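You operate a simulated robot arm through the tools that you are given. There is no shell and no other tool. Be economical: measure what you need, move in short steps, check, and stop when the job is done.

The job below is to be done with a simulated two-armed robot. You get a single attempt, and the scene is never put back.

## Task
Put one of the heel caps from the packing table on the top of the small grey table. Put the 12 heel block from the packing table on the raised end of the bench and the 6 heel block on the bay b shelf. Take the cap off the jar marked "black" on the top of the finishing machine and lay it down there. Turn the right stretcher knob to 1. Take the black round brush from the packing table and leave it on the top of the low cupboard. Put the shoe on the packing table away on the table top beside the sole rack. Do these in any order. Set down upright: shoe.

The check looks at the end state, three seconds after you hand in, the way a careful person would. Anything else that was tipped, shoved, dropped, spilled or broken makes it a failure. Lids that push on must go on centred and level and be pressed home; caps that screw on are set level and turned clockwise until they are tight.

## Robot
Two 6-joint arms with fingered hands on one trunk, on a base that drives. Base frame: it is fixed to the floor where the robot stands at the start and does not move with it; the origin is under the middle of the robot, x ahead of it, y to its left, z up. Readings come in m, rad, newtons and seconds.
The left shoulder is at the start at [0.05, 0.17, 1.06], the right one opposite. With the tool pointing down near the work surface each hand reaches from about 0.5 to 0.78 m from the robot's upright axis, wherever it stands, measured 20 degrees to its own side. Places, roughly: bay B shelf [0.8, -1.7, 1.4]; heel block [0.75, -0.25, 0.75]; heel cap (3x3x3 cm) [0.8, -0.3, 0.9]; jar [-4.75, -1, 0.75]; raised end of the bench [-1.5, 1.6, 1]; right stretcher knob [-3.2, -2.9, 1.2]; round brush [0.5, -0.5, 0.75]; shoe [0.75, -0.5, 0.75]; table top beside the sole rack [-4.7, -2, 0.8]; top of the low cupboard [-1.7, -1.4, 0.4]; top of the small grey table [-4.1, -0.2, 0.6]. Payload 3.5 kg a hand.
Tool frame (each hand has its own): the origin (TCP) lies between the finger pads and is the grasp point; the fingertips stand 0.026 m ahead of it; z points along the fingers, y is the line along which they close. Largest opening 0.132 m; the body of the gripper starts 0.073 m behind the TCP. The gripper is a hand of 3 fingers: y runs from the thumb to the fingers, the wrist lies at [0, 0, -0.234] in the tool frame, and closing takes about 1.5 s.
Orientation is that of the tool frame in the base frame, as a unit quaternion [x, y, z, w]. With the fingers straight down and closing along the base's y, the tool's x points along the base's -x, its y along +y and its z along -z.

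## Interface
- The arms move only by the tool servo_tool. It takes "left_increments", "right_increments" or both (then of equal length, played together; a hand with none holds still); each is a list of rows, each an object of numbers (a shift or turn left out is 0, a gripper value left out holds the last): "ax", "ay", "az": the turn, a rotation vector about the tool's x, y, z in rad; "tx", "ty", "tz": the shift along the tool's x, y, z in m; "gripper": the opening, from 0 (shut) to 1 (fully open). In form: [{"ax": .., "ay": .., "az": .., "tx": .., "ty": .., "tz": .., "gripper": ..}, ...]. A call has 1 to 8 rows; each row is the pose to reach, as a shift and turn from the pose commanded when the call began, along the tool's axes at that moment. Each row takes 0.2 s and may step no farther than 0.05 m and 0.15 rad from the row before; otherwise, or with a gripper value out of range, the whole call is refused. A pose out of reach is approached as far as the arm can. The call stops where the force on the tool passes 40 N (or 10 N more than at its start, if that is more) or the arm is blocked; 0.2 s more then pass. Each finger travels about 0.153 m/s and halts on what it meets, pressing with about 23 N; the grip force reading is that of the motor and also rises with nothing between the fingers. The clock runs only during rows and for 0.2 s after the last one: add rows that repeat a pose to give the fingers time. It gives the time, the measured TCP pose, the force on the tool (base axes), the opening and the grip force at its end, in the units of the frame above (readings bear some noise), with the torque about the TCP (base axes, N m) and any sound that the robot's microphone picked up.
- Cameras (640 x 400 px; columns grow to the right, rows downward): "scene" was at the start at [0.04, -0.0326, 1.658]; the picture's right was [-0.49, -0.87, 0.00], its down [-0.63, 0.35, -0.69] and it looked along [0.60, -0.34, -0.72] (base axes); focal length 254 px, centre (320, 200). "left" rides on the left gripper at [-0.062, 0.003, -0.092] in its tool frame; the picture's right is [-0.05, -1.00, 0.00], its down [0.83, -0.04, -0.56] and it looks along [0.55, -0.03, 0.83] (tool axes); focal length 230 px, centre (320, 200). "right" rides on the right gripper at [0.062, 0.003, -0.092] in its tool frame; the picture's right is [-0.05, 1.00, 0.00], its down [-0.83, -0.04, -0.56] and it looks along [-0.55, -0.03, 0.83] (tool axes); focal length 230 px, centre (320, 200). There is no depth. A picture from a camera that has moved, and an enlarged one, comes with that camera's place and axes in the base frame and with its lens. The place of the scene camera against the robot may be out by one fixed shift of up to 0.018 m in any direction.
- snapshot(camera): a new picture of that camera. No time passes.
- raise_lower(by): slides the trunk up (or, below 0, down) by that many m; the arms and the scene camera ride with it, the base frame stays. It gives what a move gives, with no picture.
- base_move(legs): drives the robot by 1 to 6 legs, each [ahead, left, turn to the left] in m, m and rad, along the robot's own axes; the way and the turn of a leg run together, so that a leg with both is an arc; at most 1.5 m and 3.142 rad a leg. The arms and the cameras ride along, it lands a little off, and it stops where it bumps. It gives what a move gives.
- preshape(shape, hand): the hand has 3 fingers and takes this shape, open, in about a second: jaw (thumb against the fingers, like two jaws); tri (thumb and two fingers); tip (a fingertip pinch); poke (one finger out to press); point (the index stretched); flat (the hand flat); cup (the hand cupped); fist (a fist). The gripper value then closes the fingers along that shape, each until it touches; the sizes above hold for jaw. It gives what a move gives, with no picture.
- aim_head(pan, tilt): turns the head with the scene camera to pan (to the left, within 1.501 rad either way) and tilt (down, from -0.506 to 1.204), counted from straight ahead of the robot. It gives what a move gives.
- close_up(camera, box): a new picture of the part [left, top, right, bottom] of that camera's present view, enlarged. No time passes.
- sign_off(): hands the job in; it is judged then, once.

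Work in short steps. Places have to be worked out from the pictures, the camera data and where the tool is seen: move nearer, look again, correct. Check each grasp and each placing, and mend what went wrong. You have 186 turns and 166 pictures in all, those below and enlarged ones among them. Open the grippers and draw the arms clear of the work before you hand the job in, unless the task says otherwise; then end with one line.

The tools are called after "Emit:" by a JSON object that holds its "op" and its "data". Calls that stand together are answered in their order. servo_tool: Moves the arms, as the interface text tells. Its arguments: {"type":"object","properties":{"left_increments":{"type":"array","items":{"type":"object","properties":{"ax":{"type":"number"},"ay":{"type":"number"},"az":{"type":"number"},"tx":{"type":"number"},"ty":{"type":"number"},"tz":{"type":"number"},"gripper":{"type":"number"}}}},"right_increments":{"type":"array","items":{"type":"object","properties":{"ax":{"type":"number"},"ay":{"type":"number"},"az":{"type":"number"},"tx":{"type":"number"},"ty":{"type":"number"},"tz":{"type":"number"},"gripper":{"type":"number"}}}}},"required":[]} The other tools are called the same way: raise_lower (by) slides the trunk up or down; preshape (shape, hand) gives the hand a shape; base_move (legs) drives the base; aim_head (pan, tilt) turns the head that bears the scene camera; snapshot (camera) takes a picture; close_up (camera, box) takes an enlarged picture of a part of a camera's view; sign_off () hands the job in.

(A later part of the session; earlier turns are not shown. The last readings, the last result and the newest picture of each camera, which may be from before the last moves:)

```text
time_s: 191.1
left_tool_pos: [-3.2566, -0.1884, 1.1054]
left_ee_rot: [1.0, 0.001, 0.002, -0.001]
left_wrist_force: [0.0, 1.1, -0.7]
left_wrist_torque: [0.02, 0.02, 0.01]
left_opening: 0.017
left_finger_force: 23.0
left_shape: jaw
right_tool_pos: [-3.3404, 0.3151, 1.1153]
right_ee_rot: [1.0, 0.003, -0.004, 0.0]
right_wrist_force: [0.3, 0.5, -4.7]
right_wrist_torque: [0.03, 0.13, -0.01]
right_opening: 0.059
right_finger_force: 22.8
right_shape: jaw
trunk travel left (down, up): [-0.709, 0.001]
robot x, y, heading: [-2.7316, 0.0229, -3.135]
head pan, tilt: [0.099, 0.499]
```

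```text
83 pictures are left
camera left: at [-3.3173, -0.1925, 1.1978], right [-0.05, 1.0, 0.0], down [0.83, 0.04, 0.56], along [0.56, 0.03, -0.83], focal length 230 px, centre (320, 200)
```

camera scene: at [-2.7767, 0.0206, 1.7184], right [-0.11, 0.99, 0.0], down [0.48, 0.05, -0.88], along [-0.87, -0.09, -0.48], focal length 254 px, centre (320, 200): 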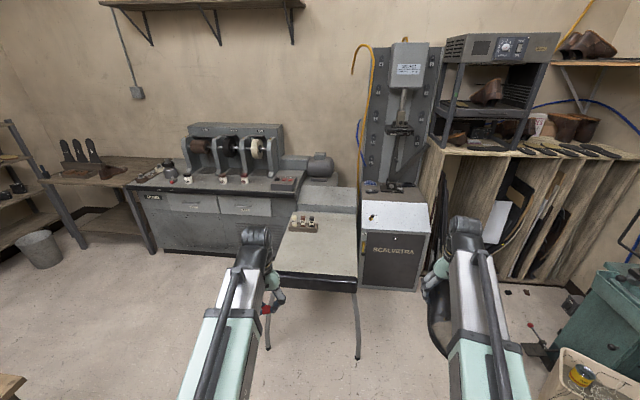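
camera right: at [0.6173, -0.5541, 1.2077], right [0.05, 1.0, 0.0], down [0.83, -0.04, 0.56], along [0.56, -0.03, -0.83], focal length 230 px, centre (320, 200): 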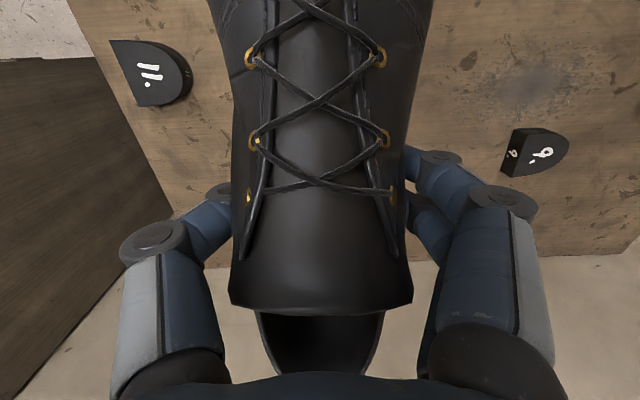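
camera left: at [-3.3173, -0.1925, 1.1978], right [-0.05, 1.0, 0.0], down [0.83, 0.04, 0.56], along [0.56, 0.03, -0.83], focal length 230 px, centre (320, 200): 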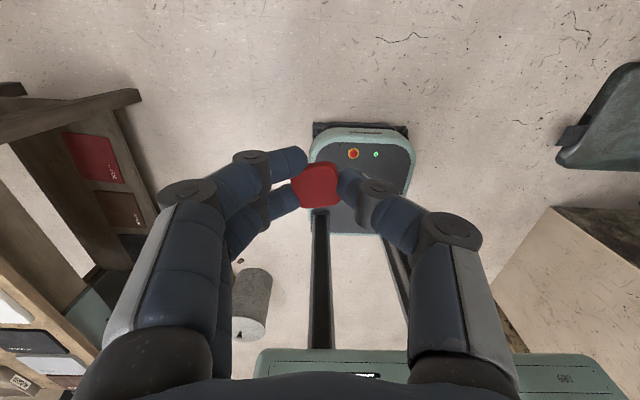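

The small grey table's top is clear at its near part, around (-3.95,-0.14). I drive 0.5 m nearer and look again.

Emit:
{"op": "base_move", "data": {"legs": [[0.5, 0, 0]]}}

Emit:
{"op": "aim_head", "data": {"pan": 0.1, "tilt": 0.8}}

Emit:
{"op": "snapshot", "data": {"camera": "scene"}}

Emit:
{"op": "snapshot", "data": {"camera": "left"}}

```text
time_s: 194.1
left_tool_pos: [-3.7661, -0.1958, 1.1048]
left_ee_rot: [1.0, 0.002, 0.001, 0.0]
left_wrist_force: [0.3, 0.1, 0.3]
left_wrist_torque: [0.0, -0.02, -0.01]
left_opening: 0.0172
left_finger_force: 23.2
left_shape: jaw
right_tool_pos: [-3.8499, 0.3074, 1.115]
right_ee_rot: [1.0, 0.004, -0.005, 0.0]
right_wrist_force: [0.1, -0.2, -4.3]
right_wrist_torque: [0.01, 0.1, 0.0]
right_opening: 0.0586
right_finger_force: 23.4
right_shape: jaw
trunk travel left (down, up): [-0.709, 0.001]
robot x, y, heading: [-3.245, 0.0183, -3.126]
head pan, tilt: [0.099, 0.499]
```

```text
time_s: 194.9
left_tool_pos: [-3.7653, -0.1953, 1.1046]
left_ee_rot: [1.0, 0.001, 0.001, -0.001]
left_wrist_force: [-0.3, -0.6, -0.9]
left_wrist_torque: [0.02, 0.0, 0.02]
left_opening: 0.0173
left_finger_force: 22.7
left_shape: jaw
right_tool_pos: [-3.8515, 0.307, 1.1168]
right_ee_rot: [1.0, 0.004, -0.003, -0.001]
right_wrist_force: [0.1, -1.4, -5.0]
right_wrist_torque: [0.01, 0.14, 0.03]
right_opening: 0.0585
right_finger_force: 23.3
right_shape: jaw
trunk travel left (down, up): [-0.709, 0.001]
robot x, y, heading: [-3.2475, 0.0159, -3.132]
head pan, tilt: [0.099, 0.799]
```

```text
82 pictures are left
camera scene: at [-3.2764, 0.0162, 1.6926], right [-0.11, 0.99, 0.0], down [0.71, 0.08, -0.7], along [-0.69, -0.08, -0.72], focal length 254 px, centre (320, 200)
```

scene: 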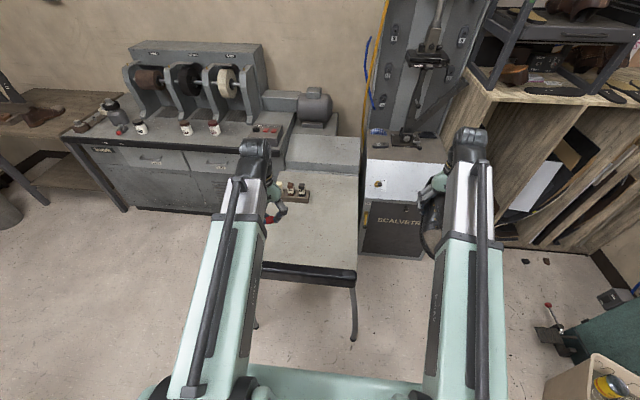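

```text
81 pictures are left
camera left: at [-3.8265, -0.2, 1.1978], right [-0.06, 1.0, 0.0], down [0.83, 0.05, 0.56], along [0.56, 0.03, -0.83], focal length 230 px, centre (320, 200)
```

left: 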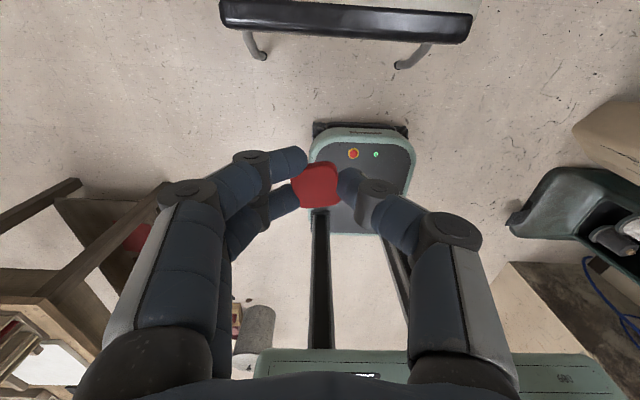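

The table edge is at x≈-3.84, z≈0.645, y from -0.39 to 0.08. I edge forward and extend the left hand over it while lowering.

Emit:
{"op": "base_move", "data": {"legs": [[0.06, 0, 0]]}}

Emit:
{"op": "servo_tool", "data": {"left_increments": [{"tx": -0.045}, {"tx": -0.09}, {"tx": -0.13}, {"tx": -0.13, "tz": 0.05}, {"tx": -0.13, "tz": 0.1}, {"tx": -0.13, "tz": 0.15}, {"tx": -0.13, "tz": 0.2}, {"tx": -0.13, "tz": 0.25}]}}

Emit:
{"op": "snapshot", "data": {"camera": "left"}}

```text
time_s: 195.9
left_tool_pos: [-3.8268, -0.1976, 1.105]
left_ee_rot: [1.0, 0.002, 0.001, -0.001]
left_wrist_force: [-0.4, -0.5, 0.8]
left_wrist_torque: [0.01, -0.04, -0.01]
left_opening: 0.0174
left_finger_force: 23.3
left_shape: jaw
right_tool_pos: [-3.9117, 0.3058, 1.114]
right_ee_rot: [1.0, 0.005, -0.003, -0.001]
right_wrist_force: [-0.2, 0.4, -3.8]
right_wrist_torque: [-0.02, 0.12, -0.01]
right_opening: 0.0588
right_finger_force: 22.7
right_shape: jaw
trunk travel left (down, up): [-0.709, 0.001]
robot x, y, heading: [-3.3023, 0.0139, -3.128]
head pan, tilt: [0.099, 0.799]
```

```text
time_s: 197.7
left_tool_pos: [-3.954, -0.1968, 0.8567]
left_ee_rot: [1.0, 0.002, 0.0, -0.001]
left_wrist_force: [0.3, 0.8, 0.0]
left_wrist_torque: [0.01, 0.01, 0.04]
left_opening: 0.0171
left_finger_force: 22.6
left_shape: jaw
right_tool_pos: [-3.9113, 0.3053, 1.1162]
right_ee_rot: [1.0, 0.005, -0.003, -0.002]
right_wrist_force: [0.0, -0.3, -3.3]
right_wrist_torque: [-0.01, 0.11, -0.02]
right_opening: 0.0586
right_finger_force: 23.1
right_shape: jaw
trunk travel left (down, up): [-0.709, 0.001]
robot x, y, heading: [-3.307, 0.0163, -3.133]
head pan, tilt: [0.099, 0.799]
```

```text
80 pictures are left
camera left: at [-4.0162, -0.2007, 0.9484], right [-0.06, 1.0, 0.0], down [0.83, 0.05, 0.56], along [0.56, 0.03, -0.83], focal length 230 px, centre (320, 200)
```

left: 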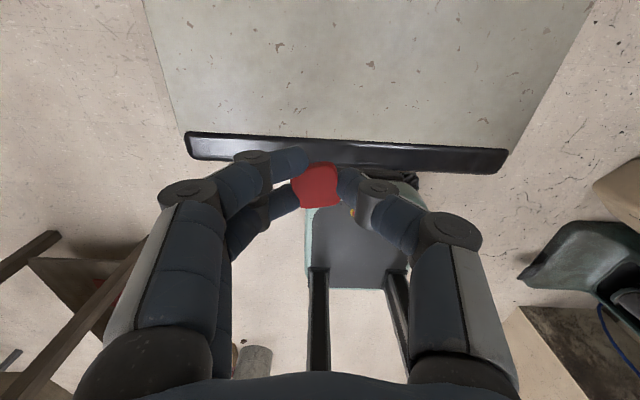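

The top's front edge turns out to be at x≈-3.91, so I extend 6 cm more and continue down.

Emit:
{"op": "servo_tool", "data": {"left_increments": [{"tx": -0.03}, {"tx": -0.06}, {"tx": -0.06, "tz": 0.04}, {"tx": -0.06, "tz": 0.08}, {"tx": -0.06, "tz": 0.12}, {"tx": -0.06, "tz": 0.14}]}}

Emit:
{"op": "snapshot", "data": {"camera": "left"}}

```text
time_s: 199.1
left_tool_pos: [-3.9953, -0.1968, 0.7226]
left_ee_rot: [1.0, 0.002, -0.001, -0.001]
left_wrist_force: [-0.9, 0.1, -0.5]
left_wrist_torque: [0.01, -0.02, 0.0]
left_opening: 0.017
left_finger_force: 23.4
left_shape: jaw
left hand out of reach, approached as far as the arm can: row 5, 6
right_tool_pos: [-3.9097, 0.3065, 1.1157]
right_ee_rot: [1.0, 0.006, -0.003, -0.001]
right_wrist_force: [-0.2, 0.0, -3.3]
right_wrist_torque: [-0.03, 0.13, -0.01]
right_opening: 0.0588
right_finger_force: 23.3
right_shape: jaw
trunk travel left (down, up): [-0.709, 0.001]
robot x, y, heading: [-3.3007, 0.0157, -3.13]
head pan, tilt: [0.099, 0.799]
```

```text
79 pictures are left
camera left: at [-4.0565, -0.2004, 0.8148], right [-0.06, 1.0, 0.0], down [0.83, 0.05, 0.55], along [0.55, 0.03, -0.83], focal length 230 px, centre (320, 200)
```

left: 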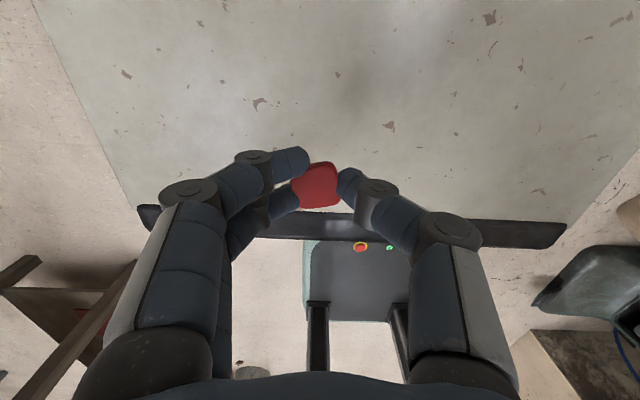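

The cap is 6 cm inside the edge. I lower the trunk 3 cm to regain reach, then feel down with the arm.

Emit:
{"op": "raise_lower", "data": {"by": -0.03}}

Emit:
{"op": "servo_tool", "data": {"left_increments": [{"tz": 0.006}, {"tz": 0.012}, {"tz": 0.018}, {"tz": 0.024}, {"tz": 0.03}, {"tz": 0.036}, {"tz": 0.042}]}}

Emit:
{"op": "snapshot", "data": {"camera": "left"}}

```text
time_s: 199.8
left_tool_pos: [-3.9945, -0.196, 0.6923]
left_ee_rot: [1.0, 0.002, 0.0, -0.001]
left_wrist_force: [-1.4, -0.6, 0.1]
left_wrist_torque: [-0.03, -0.01, 0.02]
left_opening: 0.0169
left_finger_force: 22.7
left_shape: jaw
right_tool_pos: [-3.9098, 0.3057, 1.0859]
right_ee_rot: [1.0, 0.005, -0.004, -0.001]
right_wrist_force: [0.1, -0.3, -4.0]
right_wrist_torque: [0.02, 0.14, 0.0]
right_opening: 0.0589
right_finger_force: 23.0
right_shape: jaw
trunk travel left (down, up): [-0.679, 0.031]
robot x, y, heading: [-3.3058, 0.0181, -3.129]
head pan, tilt: [0.099, 0.799]
```

```text
time_s: 201.4
left_tool_pos: [-3.9819, -0.1956, 0.6616]
left_ee_rot: [1.0, 0.002, -0.001, -0.001]
left_wrist_force: [1.2, 0.2, 0.6]
left_wrist_torque: [-0.02, 0.03, 0.0]
left_opening: 0.017
left_finger_force: 23.1
left_shape: jaw
left hand out of reach, approached as far as the arm can: row 2, 3, 4, 5, 6, 7
right_tool_pos: [-3.9115, 0.3055, 1.0852]
right_ee_rot: [1.0, 0.006, -0.003, -0.001]
right_wrist_force: [-0.5, 0.1, -3.7]
right_wrist_torque: [0.0, 0.13, -0.01]
right_opening: 0.0587
right_finger_force: 22.6
right_shape: jaw
trunk travel left (down, up): [-0.679, 0.031]
robot x, y, heading: [-3.3072, 0.0128, -3.125]
head pan, tilt: [0.099, 0.799]
```

```text
78 pictures are left
camera left: at [-4.0425, -0.1992, 0.7534], right [-0.06, 1.0, 0.0], down [0.83, 0.05, 0.55], along [0.55, 0.03, -0.83], focal length 230 px, centre (320, 200)
```

left: 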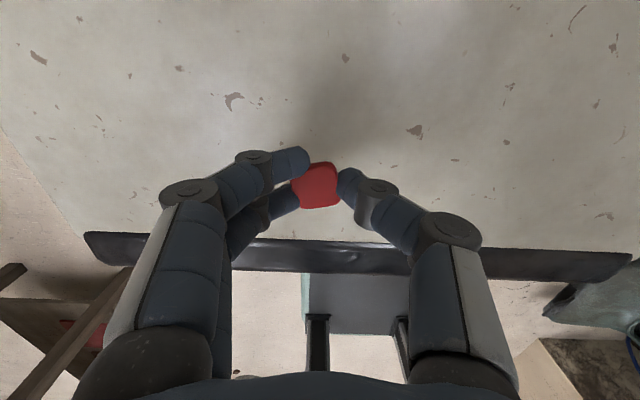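

Not yet touching; the table is at about z 0.61. I raise the arm 9 cm, lower the trunk 10 cm for better reach, then feel down again.

Emit:
{"op": "servo_tool", "data": {"left_increments": [{"tz": -0.045}, {"tz": -0.09, "tx": -0.015}]}}

Emit:
{"op": "raise_lower", "data": {"by": -0.09}}

Emit:
{"op": "servo_tool", "data": {"left_increments": [{"tz": 0.006}, {"tz": 0.011}, {"tz": 0.016}, {"tz": 0.021}, {"tz": 0.026}, {"tz": 0.031}, {"tz": 0.036}]}}

Emit:
{"op": "snapshot", "data": {"camera": "left"}}

```text
time_s: 202.0
left_tool_pos: [-3.9962, -0.1956, 0.7528]
left_ee_rot: [1.0, 0.002, 0.0, -0.001]
left_wrist_force: [-0.9, 0.0, 0.2]
left_wrist_torque: [0.01, -0.01, -0.01]
left_opening: 0.0168
left_finger_force: 23.5
left_shape: jaw
right_tool_pos: [-3.9111, 0.3069, 1.0856]
right_ee_rot: [1.0, 0.006, -0.003, 0.0]
right_wrist_force: [-0.3, 0.6, -3.3]
right_wrist_torque: [-0.02, 0.13, 0.01]
right_opening: 0.0589
right_finger_force: 23.2
right_shape: jaw
trunk travel left (down, up): [-0.679, 0.031]
robot x, y, heading: [-3.3059, 0.0186, -3.127]
head pan, tilt: [0.099, 0.799]
```

```text
time_s: 203.3
left_tool_pos: [-3.9967, -0.1965, 0.6622]
left_ee_rot: [1.0, 0.001, -0.001, -0.001]
left_wrist_force: [0.3, 1.4, 0.3]
left_wrist_torque: [0.0, 0.01, -0.03]
left_opening: 0.0168
left_finger_force: 23.3
left_shape: jaw
right_tool_pos: [-3.91, 0.3059, 0.9962]
right_ee_rot: [1.0, 0.005, -0.003, 0.0]
right_wrist_force: [-0.7, 0.0, -3.7]
right_wrist_torque: [-0.02, 0.13, 0.04]
right_opening: 0.0587
right_finger_force: 22.7
right_shape: jaw
trunk travel left (down, up): [-0.589, 0.121]
robot x, y, heading: [-3.305, 0.0194, -3.13]
head pan, tilt: [0.099, 0.799]
```

```text
time_s: 204.9
left_tool_pos: [-3.9972, -0.1942, 0.6297]
left_ee_rot: [1.0, 0.001, -0.005, 0.0]
left_wrist_force: [-0.7, -0.5, 33.0]
left_wrist_torque: [-0.15, -0.05, 0.02]
left_opening: 0.0194
left_finger_force: 23.0
left_shape: jaw
right_tool_pos: [-3.9088, 0.3069, 0.9971]
right_ee_rot: [1.0, 0.005, -0.005, 0.0]
right_wrist_force: [-0.2, 0.9, -3.4]
right_wrist_torque: [0.03, 0.14, -0.01]
right_opening: 0.0588
right_finger_force: 23.0
right_shape: jaw
trunk travel left (down, up): [-0.589, 0.121]
robot x, y, heading: [-3.3067, 0.0169, -3.129]
head pan, tilt: [0.099, 0.799]
```

```text
77 pictures are left
camera left: at [-4.0574, -0.1987, 0.7228], right [-0.06, 1.0, 0.0], down [0.83, 0.05, 0.55], along [0.55, 0.03, -0.84], focal length 230 px, centre (320, 200)
```

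left: 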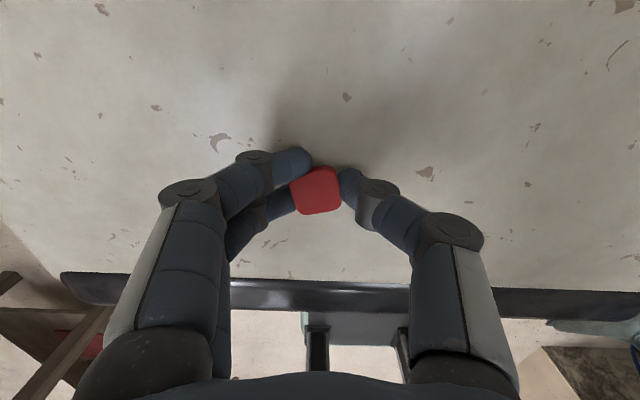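

Firm contact (33 N) at TCP 0.630. I relieve slightly, release and rise.

Emit:
{"op": "servo_tool", "data": {"left_increments": [{"tz": -0.003}, {"tz": -0.003, "gripper": 0.25}, {"tz": -0.003, "gripper": 0.4}, {"tz": -0.003, "gripper": 0.5}, {"tz": -0.04, "gripper": 0.5}, {"tz": -0.08, "gripper": 0.5}, {"tz": -0.12, "gripper": 0.5}]}}

Emit:
{"op": "snapshot", "data": {"camera": "left"}}

```text
time_s: 206.5
left_tool_pos: [-3.9968, -0.1963, 0.748]
left_ee_rot: [1.0, 0.001, -0.001, -0.001]
left_wrist_force: [-0.2, 0.4, 1.8]
left_wrist_torque: [0.04, 0.02, -0.01]
left_opening: 0.0656
left_finger_force: 0.1
left_shape: jaw
right_tool_pos: [-3.9098, 0.3066, 0.9964]
right_ee_rot: [1.0, 0.005, -0.004, -0.001]
right_wrist_force: [0.1, -0.2, -3.6]
right_wrist_torque: [0.01, 0.12, -0.01]
right_opening: 0.0589
right_finger_force: 23.2
right_shape: jaw
trunk travel left (down, up): [-0.589, 0.121]
robot x, y, heading: [-3.3034, 0.0172, -3.127]
head pan, tilt: [0.099, 0.799]
```

```text
76 pictures are left
camera left: at [-4.0578, -0.1991, 0.8411], right [-0.06, 1.0, 0.0], down [0.83, 0.05, 0.55], along [0.55, 0.03, -0.83], focal length 230 px, centre (320, 200)
```

left: 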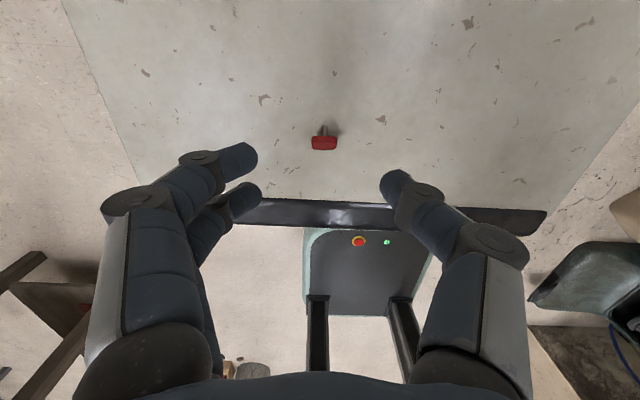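

The cap is on the grey table. I raise both hands, back off a little and strafe left to look at the machine and the table beside the sole rack.

Emit:
{"op": "servo_tool", "data": {"left_increments": [{"tz": -0.05, "tx": 0.0}, {"tz": -0.1}, {"tz": -0.15, "tx": 0.02}, {"tz": -0.2, "tx": 0.05}, {"tz": -0.24, "tx": 0.08}]}}

Emit:
{"op": "raise_lower", "data": {"by": 0.12}}

Emit:
{"op": "base_move", "data": {"legs": [[-0.25, 0, 0], [0, 0.85, 0], [-0.0, 0.8, 0]]}}

Emit:
{"op": "aim_head", "data": {"pan": 0.0, "tilt": 0.6}}

Emit:
{"op": "snapshot", "data": {"camera": "scene"}}

```text
refused: row 3 steps farther than a row can; nothing moved
```

```text
time_s: 208.0
left_tool_pos: [-3.9962, -0.1949, 0.8674]
left_ee_rot: [1.0, 0.001, -0.001, 0.0]
left_wrist_force: [0.0, -0.2, 0.2]
left_wrist_torque: [0.04, 0.03, 0.02]
left_opening: 0.0653
left_finger_force: 0.0
left_shape: jaw
right_tool_pos: [-3.9102, 0.3045, 1.1153]
right_ee_rot: [1.0, 0.005, -0.004, -0.001]
right_wrist_force: [0.3, 0.4, -3.5]
right_wrist_torque: [0.0, 0.12, 0.0]
right_opening: 0.0588
right_finger_force: 23.4
right_shape: jaw
trunk travel left (down, up): [-0.709, 0.001]
robot x, y, heading: [-3.3095, 0.0198, -3.122]
head pan, tilt: [0.099, 0.799]
```

```text
time_s: 213.7
left_tool_pos: [-3.7378, -0.9981, 0.8685]
left_ee_rot: [1.0, -0.004, -0.001, 0.0]
left_wrist_force: [-0.1, -0.4, -0.2]
left_wrist_torque: [-0.02, 0.01, -0.03]
left_opening: 0.0654
left_finger_force: 0.0
left_shape: jaw
right_tool_pos: [-3.6459, -0.4976, 1.116]
right_ee_rot: [1.0, 0.0, -0.004, -0.001]
right_wrist_force: [-0.5, 0.2, -4.2]
right_wrist_torque: [0.0, 0.16, 0.01]
right_opening: 0.059
right_finger_force: 22.8
right_shape: jaw
trunk travel left (down, up): [-0.709, 0.001]
robot x, y, heading: [-3.0436, -0.7946, -3.139]
head pan, tilt: [0.099, 0.799]
stopped in leg 2: the robot was blocked; the commanded pose is now the measured one
```

```text
time_s: 214.4
left_tool_pos: [-3.7373, -0.9983, 0.8682]
left_ee_rot: [1.0, -0.003, -0.001, 0.001]
left_wrist_force: [-0.2, -0.2, 0.3]
left_wrist_torque: [0.02, -0.01, -0.03]
left_opening: 0.0656
left_finger_force: 0.0
left_shape: jaw
right_tool_pos: [-3.6463, -0.4988, 1.1164]
right_ee_rot: [1.0, 0.0, -0.004, -0.002]
right_wrist_force: [0.2, -0.5, -4.5]
right_wrist_torque: [0.05, 0.1, -0.02]
right_opening: 0.0587
right_finger_force: 22.9
right_shape: jaw
trunk travel left (down, up): [-0.709, 0.001]
robot x, y, heading: [-3.0442, -0.7934, -3.139]
head pan, tilt: [0.0, 0.6]
```

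```text
75 pictures are left
camera scene: at [-3.083, -0.7883, 1.7093], right [0.0, 1.0, 0.0], down [0.57, 0.0, -0.82], along [-0.82, 0.0, -0.57], focal length 254 px, centre (320, 200)
```

scene: 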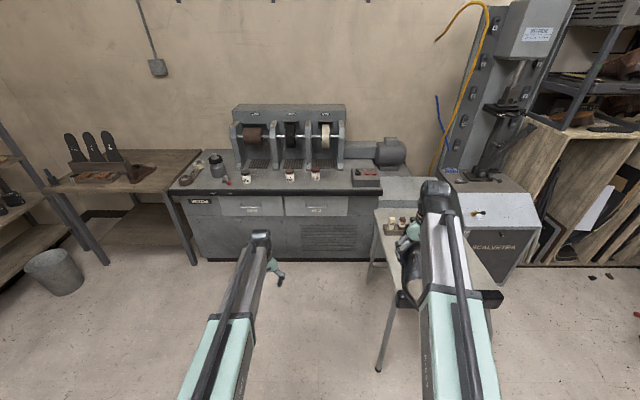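

Blocked: I must have touched the paper table on my left. I look at it before moving on.

Emit:
{"op": "servo_tool", "data": {"left_increments": [{"tz": -0.05}, {"tz": -0.1}, {"tz": -0.14, "tx": 0.02}, {"tz": -0.18, "tx": 0.04}, {"tz": -0.22, "tx": 0.06}]}}

Emit:
{"op": "aim_head", "data": {"pan": 1.5, "tilt": 0.9}}

Emit:
{"op": "snapshot", "data": {"camera": "scene"}}

```text
time_s: 215.6
left_tool_pos: [-3.6765, -1.0, 1.0875]
left_ee_rot: [1.0, -0.004, 0.0, 0.0]
left_wrist_force: [-0.3, 0.2, -0.1]
left_wrist_torque: [0.0, -0.03, 0.03]
left_opening: 0.0654
left_finger_force: 0.1
left_shape: jaw
right_tool_pos: [-3.6452, -0.4995, 1.1159]
right_ee_rot: [1.0, 0.0, -0.003, 0.0]
right_wrist_force: [0.3, -0.4, -4.4]
right_wrist_torque: [-0.01, 0.12, -0.02]
right_opening: 0.0586
right_finger_force: 23.2
right_shape: jaw
trunk travel left (down, up): [-0.709, 0.001]
robot x, y, heading: [-3.0443, -0.7944, -3.137]
head pan, tilt: [0.0, 0.6]
```

```text
time_s: 217.2
left_tool_pos: [-3.6784, -0.9999, 1.0871]
left_ee_rot: [1.0, -0.004, -0.001, 0.0]
left_wrist_force: [0.1, 0.0, 1.3]
left_wrist_torque: [-0.01, 0.03, -0.02]
left_opening: 0.0655
left_finger_force: 0.1
left_shape: jaw
right_tool_pos: [-3.6454, -0.4988, 1.1154]
right_ee_rot: [1.0, 0.001, -0.004, -0.002]
right_wrist_force: [-0.2, -0.6, -4.4]
right_wrist_torque: [-0.02, 0.13, -0.04]
right_opening: 0.059
right_finger_force: 22.7
right_shape: jaw
trunk travel left (down, up): [-0.709, 0.001]
robot x, y, heading: [-3.0426, -0.7957, -3.141]
head pan, tilt: [1.499, 0.901]
```

```text
74 pictures are left
camera scene: at [-3.0, -0.8633, 1.6846], right [-1.0, 0.07, 0.0], down [0.06, 0.78, -0.62], along [-0.04, -0.62, -0.78], focal length 254 px, centre (320, 200)
```

scene: 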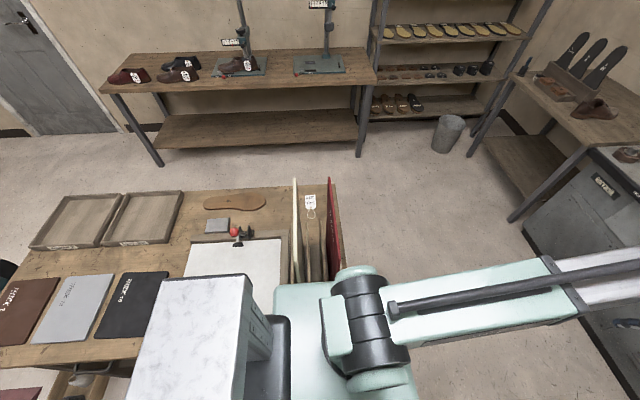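

The paper table looks undisturbed. I move ahead 0.55 into the clear lane, then strafe left.

Emit:
{"op": "base_move", "data": {"legs": [[0.0, -0.04, 0], [0.52, 0, 0], [0, 1.1, 0]]}}

Emit:
{"op": "aim_head", "data": {"pan": 0.0, "tilt": 0.7}}

Emit:
{"op": "snapshot", "data": {"camera": "scene"}}

```text
time_s: 225.9
left_tool_pos: [-4.1716, -2.0721, 1.0867]
left_ee_rot: [1.0, 0.006, -0.001, -0.001]
left_wrist_force: [-0.5, -1.4, 0.3]
left_wrist_torque: [0.02, -0.02, 0.0]
left_opening: 0.0653
left_finger_force: 0.1
left_shape: jaw
right_tool_pos: [-4.1479, -1.5706, 1.1161]
right_ee_rot: [1.0, 0.008, -0.003, 0.0]
right_wrist_force: [0.4, -0.6, -4.4]
right_wrist_torque: [0.02, 0.13, -0.01]
right_opening: 0.0587
right_finger_force: 22.5
right_shape: jaw
trunk travel left (down, up): [-0.709, 0.001]
robot x, y, heading: [-3.5395, -1.8564, -3.122]
head pan, tilt: [1.499, 0.901]
```

```text
time_s: 227.5
left_tool_pos: [-4.1707, -2.0721, 1.0872]
left_ee_rot: [1.0, 0.005, -0.001, 0.0]
left_wrist_force: [0.1, 0.1, -0.2]
left_wrist_torque: [-0.03, -0.01, 0.0]
left_opening: 0.0652
left_finger_force: 0.1
left_shape: jaw
right_tool_pos: [-4.1486, -1.5697, 1.1156]
right_ee_rot: [1.0, 0.009, -0.004, -0.001]
right_wrist_force: [-0.2, 0.3, -3.4]
right_wrist_torque: [0.02, 0.13, 0.02]
right_opening: 0.0588
right_finger_force: 23.1
right_shape: jaw
trunk travel left (down, up): [-0.709, 0.001]
robot x, y, heading: [-3.5369, -1.8543, -3.119]
head pan, tilt: [0.0, 0.7]
```

```text
73 pictures are left
camera scene: at [-3.5769, -1.8486, 1.7007], right [-0.02, 1.0, 0.0], down [0.64, 0.01, -0.76], along [-0.76, -0.02, -0.64], focal length 254 px, centre (320, 200)
```

scene: 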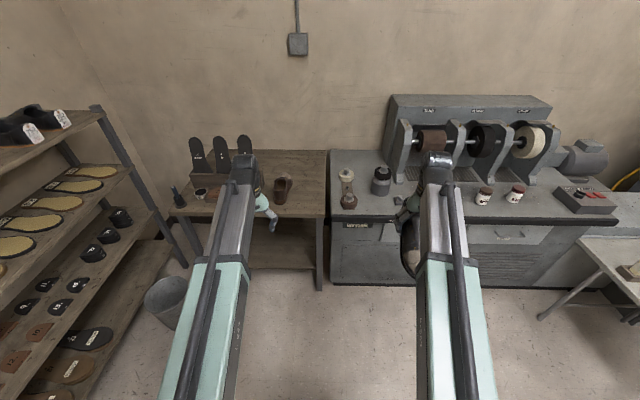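

I zoom in on the table beside the sole rack and on the machine's jars.

Emit:
{"op": "close_up", "data": {"camera": "scene", "box": [160, 120, 340, 240]}}

Emit:
{"op": "close_up", "data": {"camera": "scene", "box": [320, 130, 560, 240]}}

```text
3.33 times, centred on (250, 180) of scene
camera zoom: at [-3.5769, -1.8486, 1.7007], right [-0.02, 1.0, 0.0], down [0.64, 0.01, -0.76], along [-0.76, -0.02, -0.64], focal length 846 px, centre (553, 267)
```

zoom: 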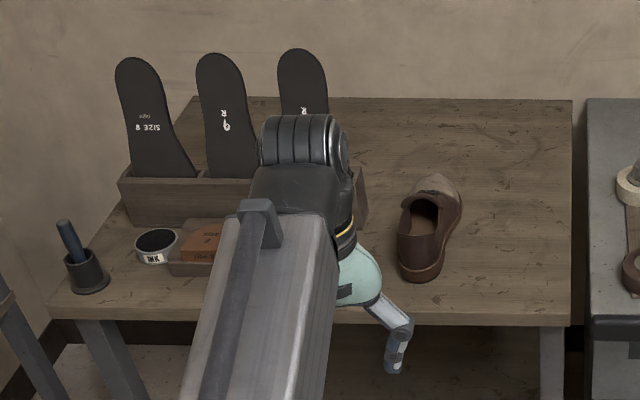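

```text
2.67 times, centred on (440, 185) of scene
camera zoom: at [-3.5769, -1.8486, 1.7007], right [-0.02, 1.0, 0.0], down [0.64, 0.01, -0.76], along [-0.76, -0.02, -0.64], focal length 677 px, centre (0, 240)
```

zoom: 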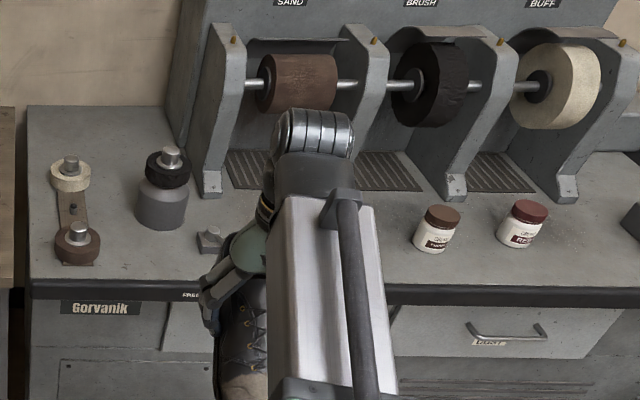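

The free strip on that table is to the right of the brown shoe: y from -2.04 to -1.85, front edge x≈-4.52. I pull the left hand up and back, then drive so the shoe hovers over the strip.

Emit:
{"op": "servo_tool", "data": {"left_increments": [{"tz": -0.04}, {"tz": -0.08, "tx": 0.02}, {"tz": -0.11, "tx": 0.05}, {"tz": -0.13, "tx": 0.09}, {"tz": -0.13, "tx": 0.12}]}}

Emit:
{"op": "base_move", "data": {"legs": [[0, 0, -0.022], [0, 0.37, 0], [0.4, 0, 0]]}}

Emit:
{"op": "snapshot", "data": {"camera": "scene"}}

Emit:
{"op": "snapshot", "data": {"camera": "right"}}

```text
time_s: 228.7
left_tool_pos: [-4.0504, -2.0712, 1.2128]
left_ee_rot: [1.0, 0.006, -0.003, 0.0]
left_wrist_force: [-0.7, 0.7, -0.3]
left_wrist_torque: [-0.01, 0.0, 0.0]
left_opening: 0.0652
left_finger_force: 0.1
left_shape: jaw
left hand out of reach, approached as far as the arm can: row 5
right_tool_pos: [-4.148, -1.5705, 1.114]
right_ee_rot: [1.0, 0.01, -0.004, 0.0]
right_wrist_force: [-1.2, -0.2, -4.7]
right_wrist_torque: [0.0, 0.13, -0.03]
right_opening: 0.0591
right_finger_force: 23.1
right_shape: jaw
trunk travel left (down, up): [-0.709, 0.001]
robot x, y, heading: [-3.5395, -1.8603, -3.12]
head pan, tilt: [0.0, 0.7]
```

```text
time_s: 233.5
left_tool_pos: [-4.4596, -2.4303, 1.2124]
left_ee_rot: [1.0, -0.006, -0.003, 0.001]
left_wrist_force: [-0.3, 0.3, 0.3]
left_wrist_torque: [-0.02, 0.01, 0.02]
left_opening: 0.0653
left_finger_force: 0.1
left_shape: jaw
right_tool_pos: [-4.5441, -1.9262, 1.1153]
right_ee_rot: [1.0, -0.003, -0.004, -0.001]
right_wrist_force: [-0.5, -0.4, -4.8]
right_wrist_torque: [-0.01, 0.12, 0.03]
right_opening: 0.0591
right_finger_force: 23.1
right_shape: jaw
trunk travel left (down, up): [-0.709, 0.001]
robot x, y, heading: [-3.9458, -2.2267, 3.144]
head pan, tilt: [0.0, 0.7]
```

```text
70 pictures are left
camera scene: at [-3.9812, -2.2184, 1.7007], right [0.0, 1.0, 0.0], down [0.65, 0.0, -0.76], along [-0.76, 0.0, -0.65], focal length 254 px, centre (320, 200)
```

scene: 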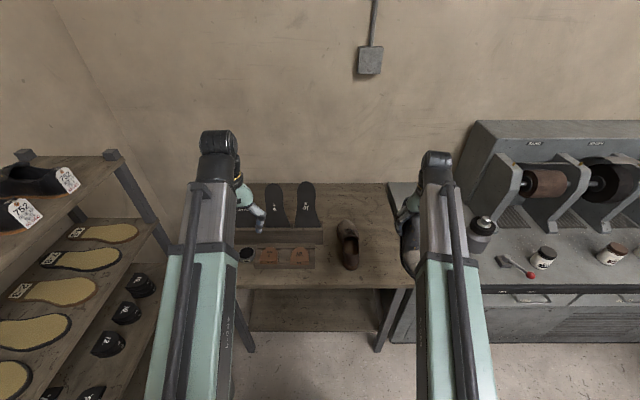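

```text
69 pictures are left
camera right: at [-4.4833, -1.9314, 1.2065], right [-0.06, -1.0, 0.0], down [-0.83, 0.05, 0.56], along [-0.56, 0.03, -0.83], focal length 230 px, centre (320, 200)
```

right: 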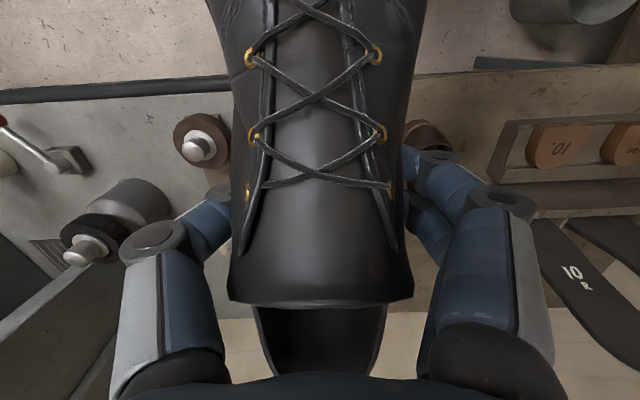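

The strip is centred at y≈-1.955 between the brown shoe (-2.04) and the table's edge (-1.874). I shift 2 cm left, go 0.14 ahead, then extend the arm.

Emit:
{"op": "base_move", "data": {"legs": [[0, 0.024, 0], [0.14, 0, 0]]}}

Emit:
{"op": "servo_tool", "data": {"right_increments": [{"tx": -0.045}, {"tx": -0.085}, {"tx": -0.085, "tz": 0.04}, {"tx": -0.085, "tz": 0.08}, {"tx": -0.085, "tz": 0.12}]}}

Emit:
{"op": "aim_head", "data": {"pan": -0.3, "tilt": 0.9}}

Emit:
{"op": "snapshot", "data": {"camera": "scene"}}

Emit:
{"op": "snapshot", "data": {"camera": "right"}}

```text
time_s: 235.2
left_tool_pos: [-4.6, -2.453, 1.2107]
left_ee_rot: [1.0, -0.006, -0.003, 0.001]
left_wrist_force: [-0.1, -0.6, -0.2]
left_wrist_torque: [0.01, -0.01, 0.01]
left_opening: 0.0654
left_finger_force: 0.0
left_shape: jaw
right_tool_pos: [-4.6861, -1.9505, 1.115]
right_ee_rot: [1.0, -0.003, -0.002, -0.001]
right_wrist_force: [-0.8, 0.8, -4.2]
right_wrist_torque: [0.01, 0.07, 0.0]
right_opening: 0.0588
right_finger_force: 23.3
right_shape: jaw
trunk travel left (down, up): [-0.709, 0.001]
robot x, y, heading: [-4.0882, -2.2476, 3.141]
head pan, tilt: [0.0, 0.7]
```

```text
time_s: 236.4
left_tool_pos: [-4.5988, -2.4526, 1.2115]
left_ee_rot: [1.0, -0.006, -0.004, 0.0]
left_wrist_force: [-1.2, -0.7, 0.4]
left_wrist_torque: [-0.01, 0.01, -0.03]
left_opening: 0.0657
left_finger_force: 0.1
left_shape: jaw
right_tool_pos: [-4.7707, -1.9494, 0.9968]
right_ee_rot: [1.0, -0.003, -0.004, -0.001]
right_wrist_force: [0.4, 0.7, -3.7]
right_wrist_torque: [0.02, 0.12, 0.01]
right_opening: 0.0589
right_finger_force: 23.7
right_shape: jaw
trunk travel left (down, up): [-0.709, 0.001]
robot x, y, heading: [-4.0807, -2.2492, 3.14]
head pan, tilt: [0.0, 0.7]
```

```text
time_s: 237.2
left_tool_pos: [-4.5985, -2.4519, 1.2119]
left_ee_rot: [1.0, -0.005, -0.003, -0.001]
left_wrist_force: [-0.1, -0.6, 0.1]
left_wrist_torque: [0.01, 0.04, -0.03]
left_opening: 0.0654
left_finger_force: 0.0
left_shape: jaw
right_tool_pos: [-4.7707, -1.95, 0.9974]
right_ee_rot: [1.0, -0.003, -0.004, -0.001]
right_wrist_force: [0.6, -0.2, -4.0]
right_wrist_torque: [-0.01, 0.17, 0.0]
right_opening: 0.0587
right_finger_force: 23.3
right_shape: jaw
trunk travel left (down, up): [-0.709, 0.001]
robot x, y, heading: [-4.0858, -2.2483, 3.141]
head pan, tilt: [-0.3, 0.901]
```

```text
68 pictures are left
camera scene: at [-4.1059, -2.2191, 1.6846], right [0.3, 0.95, 0.0], down [0.75, -0.23, -0.62], along [-0.59, 0.18, -0.78], focal length 254 px, centre (320, 200)
```

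scene: 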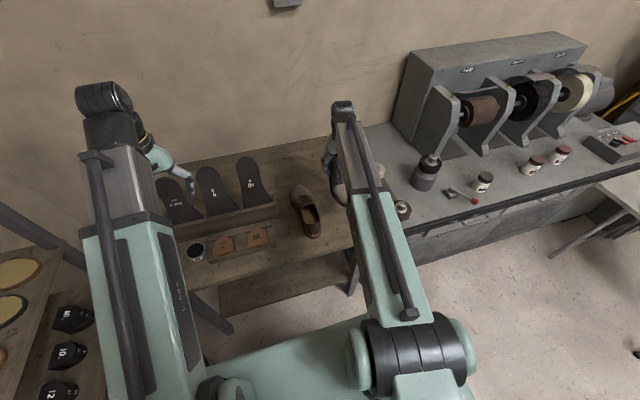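

```text
67 pictures are left
camera right: at [-4.7086, -1.9539, 1.0893], right [-0.06, -1.0, 0.0], down [-0.83, 0.05, 0.56], along [-0.56, 0.03, -0.83], focal length 230 px, centre (320, 200)
```

right: 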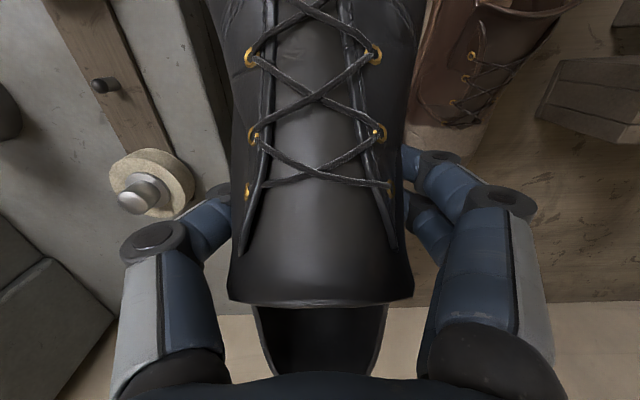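

Clearances look fine on both sides. I lower, slowly near the end, until the sole touches.

Emit:
{"op": "servo_tool", "data": {"right_increments": [{"tz": 0.04}, {"tz": 0.08}, {"tz": 0.11}, {"tz": 0.12}, {"tz": 0.128}, {"tz": 0.136}, {"tz": 0.144}, {"tz": 0.152}]}}

Emit:
{"op": "snapshot", "data": {"camera": "right"}}

Emit:
{"op": "snapshot", "data": {"camera": "scene"}}

```text
time_s: 239.1
left_tool_pos: [-4.5957, -2.4536, 1.214]
left_ee_rot: [1.0, -0.005, -0.005, 0.001]
left_wrist_force: [-0.3, 0.0, -0.2]
left_wrist_torque: [0.01, 0.0, 0.02]
left_opening: 0.0653
left_finger_force: 0.1
left_shape: jaw
right_tool_pos: [-4.7689, -1.9496, 0.8478]
right_ee_rot: [1.0, -0.002, -0.007, -0.001]
right_wrist_force: [-1.3, -1.0, 17.0]
right_wrist_torque: [-0.24, -0.02, -0.12]
right_opening: 0.0586
right_finger_force: 23.0
right_shape: jaw
trunk travel left (down, up): [-0.709, 0.001]
robot x, y, heading: [-4.0833, -2.2472, 3.134]
head pan, tilt: [-0.3, 0.901]
```

```text
66 pictures are left
camera right: at [-4.7073, -1.9537, 0.9387], right [-0.06, -1.0, 0.0], down [-0.82, 0.05, 0.57], along [-0.56, 0.03, -0.82], focal length 230 px, centre (320, 200)
```

right: 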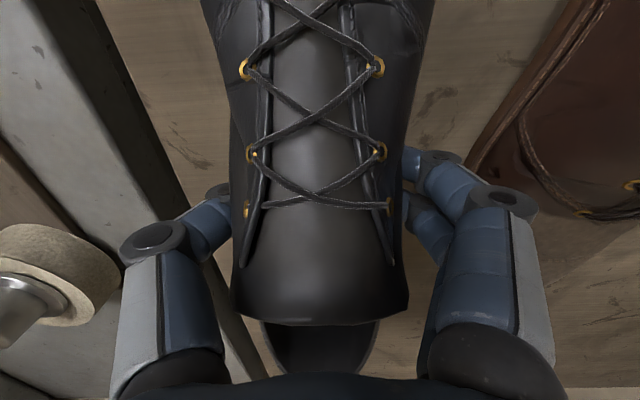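

```text
65 pictures are left
camera scene: at [-4.1033, -2.22, 1.6851], right [0.3, 0.95, 0.0], down [0.75, -0.23, -0.62], along [-0.59, 0.19, -0.78], focal length 254 px, centre (320, 200)
```

scene: 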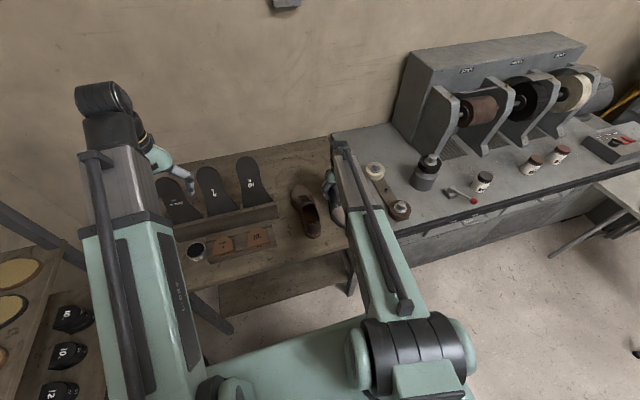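

The sole touches with table visible on both sides. I open slightly and check.

Emit:
{"op": "servo_tool", "data": {"right_increments": [{"tz": -0.001, "gripper": 0.5}, {"tz": -0.001, "gripper": 0.58}, {"tz": -0.001, "gripper": 0.66}, {"tz": -0.001, "gripper": 0.66}]}}

Emit:
{"op": "snapshot", "data": {"camera": "right"}}

```text
time_s: 240.1
left_tool_pos: [-4.5983, -2.4538, 1.2126]
left_ee_rot: [1.0, -0.005, -0.003, 0.0]
left_wrist_force: [0.1, 0.1, -0.7]
left_wrist_torque: [-0.02, 0.0, -0.01]
left_opening: 0.0655
left_finger_force: 0.1
left_shape: jaw
right_tool_pos: [-4.7685, -1.9494, 0.8447]
right_ee_rot: [1.0, -0.003, -0.004, -0.001]
right_wrist_force: [-0.8, 0.0, -0.5]
right_wrist_torque: [-0.01, -0.01, 0.04]
right_opening: 0.0868
right_finger_force: 0.1
right_shape: jaw
trunk travel left (down, up): [-0.709, 0.001]
robot x, y, heading: [-4.082, -2.2495, 3.139]
head pan, tilt: [-0.3, 0.901]
```

```text
64 pictures are left
camera right: at [-4.7071, -1.9534, 0.9369], right [-0.06, -1.0, 0.0], down [-0.83, 0.05, 0.56], along [-0.56, 0.03, -0.83], focal length 230 px, centre (320, 200)
```

right: 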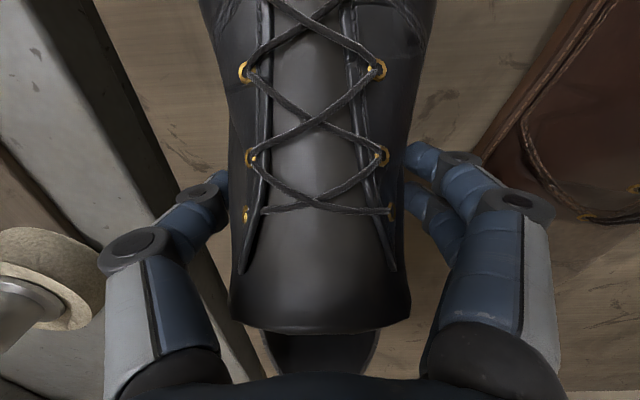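

The shoe is free and upright. I rise straight up.

Emit:
{"op": "servo_tool", "data": {"right_increments": [{"tz": -0.03}, {"tz": -0.07}, {"tz": -0.12}, {"tz": -0.17}, {"tz": -0.22}, {"tz": -0.27}]}}

Emit:
{"op": "snapshot", "data": {"camera": "right"}}

```text
time_s: 241.4
left_tool_pos: [-4.5978, -2.4531, 1.2121]
left_ee_rot: [1.0, -0.006, -0.003, -0.001]
left_wrist_force: [0.6, 0.0, 0.4]
left_wrist_torque: [-0.04, -0.03, -0.03]
left_opening: 0.0652
left_finger_force: 0.1
left_shape: jaw
right_tool_pos: [-4.7687, -1.9507, 1.1193]
right_ee_rot: [1.0, -0.003, -0.003, -0.001]
right_wrist_force: [0.0, 0.1, 0.0]
right_wrist_torque: [0.0, 0.0, 0.02]
right_opening: 0.0869
right_finger_force: 0.0
right_shape: jaw
trunk travel left (down, up): [-0.709, 0.001]
robot x, y, heading: [-4.0816, -2.249, 3.136]
head pan, tilt: [-0.3, 0.901]
```

```text
63 pictures are left
camera right: at [-4.7065, -1.9554, 1.21], right [-0.06, -1.0, 0.0], down [-0.83, 0.05, 0.56], along [-0.56, 0.03, -0.83], focal length 230 px, centre (320, 200)
```

right: 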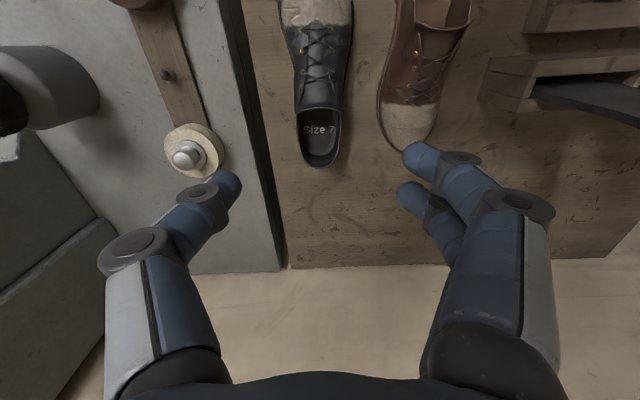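

The shoe stands upright beside the brown one, well on the table. Next the jars: I back off and strafe right to face them.

Emit:
{"op": "base_move", "data": {"legs": [[-0.3, 0, 0], [0, -1.0, 0], [0.12, 0, 0]]}}

Emit:
{"op": "aim_head", "data": {"pan": 0.0, "tilt": 0.9}}

Emit:
{"op": "snapshot", "data": {"camera": "scene"}}

Emit:
{"op": "close_up", "data": {"camera": "scene", "box": [240, 120, 480, 260]}}

```text
time_s: 249.1
left_tool_pos: [-4.4125, -1.4483, 1.2119]
left_ee_rot: [1.0, -0.014, -0.003, 0.0]
left_wrist_force: [0.6, -0.5, -0.2]
left_wrist_torque: [0.01, -0.06, 0.02]
left_opening: 0.0653
left_finger_force: 0.0
left_shape: jaw
right_tool_pos: [-4.5744, -0.9431, 1.1165]
right_ee_rot: [1.0, -0.011, -0.002, -0.001]
right_wrist_force: [-0.7, -0.9, -0.3]
right_wrist_torque: [0.01, -0.06, 0.01]
right_opening: 0.0867
right_finger_force: 0.0
right_shape: jaw
trunk travel left (down, up): [-0.709, 0.001]
robot x, y, heading: [-3.8907, -1.2539, 3.121]
head pan, tilt: [-0.3, 0.901]
```

```text
time_s: 249.9
left_tool_pos: [-4.4116, -1.45, 1.2124]
left_ee_rot: [1.0, -0.014, -0.003, 0.0]
left_wrist_force: [-0.3, 0.1, 0.7]
left_wrist_torque: [0.0, -0.03, 0.03]
left_opening: 0.0655
left_finger_force: 0.0
left_shape: jaw
right_tool_pos: [-4.5726, -0.9441, 1.1183]
right_ee_rot: [1.0, -0.011, -0.004, -0.001]
right_wrist_force: [-0.5, -0.6, -0.6]
right_wrist_torque: [-0.01, 0.0, 0.02]
right_opening: 0.0868
right_finger_force: 0.0
right_shape: jaw
trunk travel left (down, up): [-0.709, 0.001]
robot x, y, heading: [-3.888, -1.2551, 3.119]
head pan, tilt: [0.0, 0.901]
```

```text
62 pictures are left
camera scene: at [-3.9183, -1.245, 1.6846], right [0.02, 1.0, 0.0], down [0.78, -0.02, -0.62], along [-0.62, 0.01, -0.78], focal length 254 px, centre (320, 200)
```

scene: 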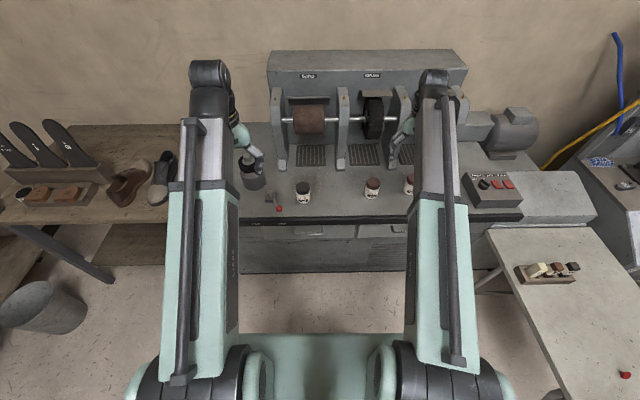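

```text
2.67 times, centred on (360, 190) of scene
camera zoom: at [-3.9183, -1.245, 1.6846], right [0.02, 1.0, 0.0], down [0.78, -0.02, -0.62], along [-0.62, 0.01, -0.78], focal length 677 px, centre (213, 227)
```

zoom: 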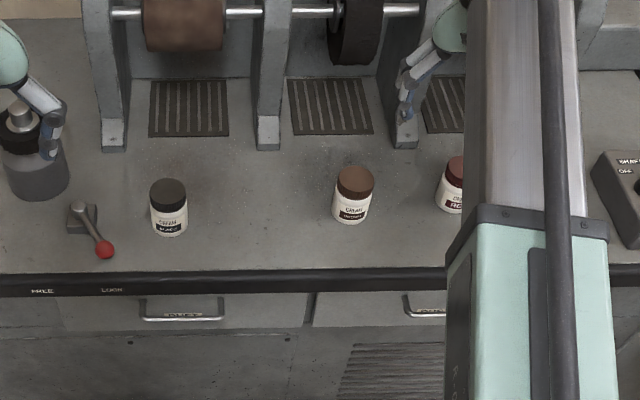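

The leftmost jar has a dark cap. I zoom in to read its label.

Emit:
{"op": "close_up", "data": {"camera": "scene", "box": [288, 172, 320, 212]}}

Emit:
{"op": "close_up", "data": {"camera": "scene", "box": [356, 172, 388, 208]}}

```text
10.00 times, centred on (304, 192) of scene
camera zoom: at [-3.9183, -1.245, 1.6846], right [0.02, 1.0, 0.0], down [0.78, -0.02, -0.62], along [-0.62, 0.01, -0.78], focal length 2538 px, centre (480, 280)
```

zoom: 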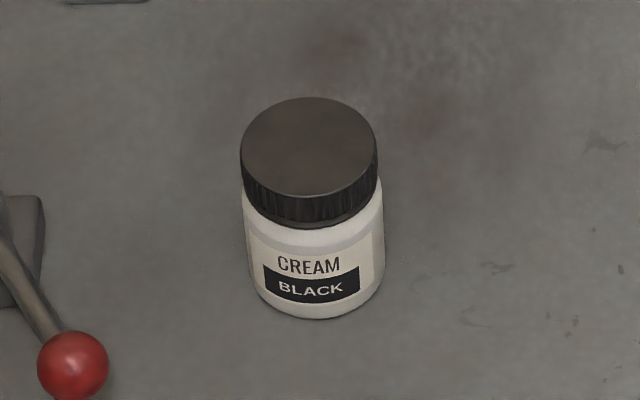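

```text
11.11 times, centred on (372, 190) of scene
camera zoom: at [-3.9183, -1.245, 1.6846], right [0.02, 1.0, 0.0], down [0.78, -0.02, -0.62], along [-0.62, 0.01, -0.78], focal length 2820 px, centre (-258, 311)
```

zoom: 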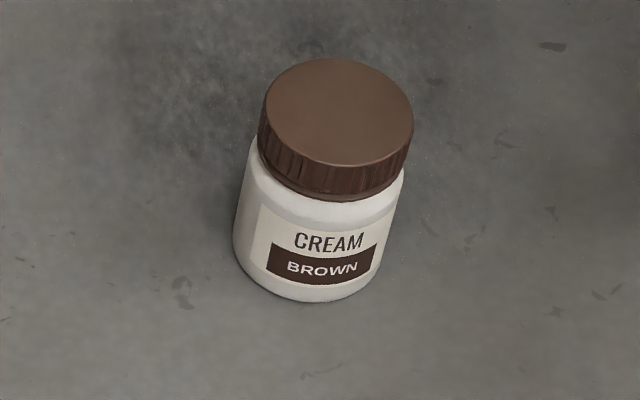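

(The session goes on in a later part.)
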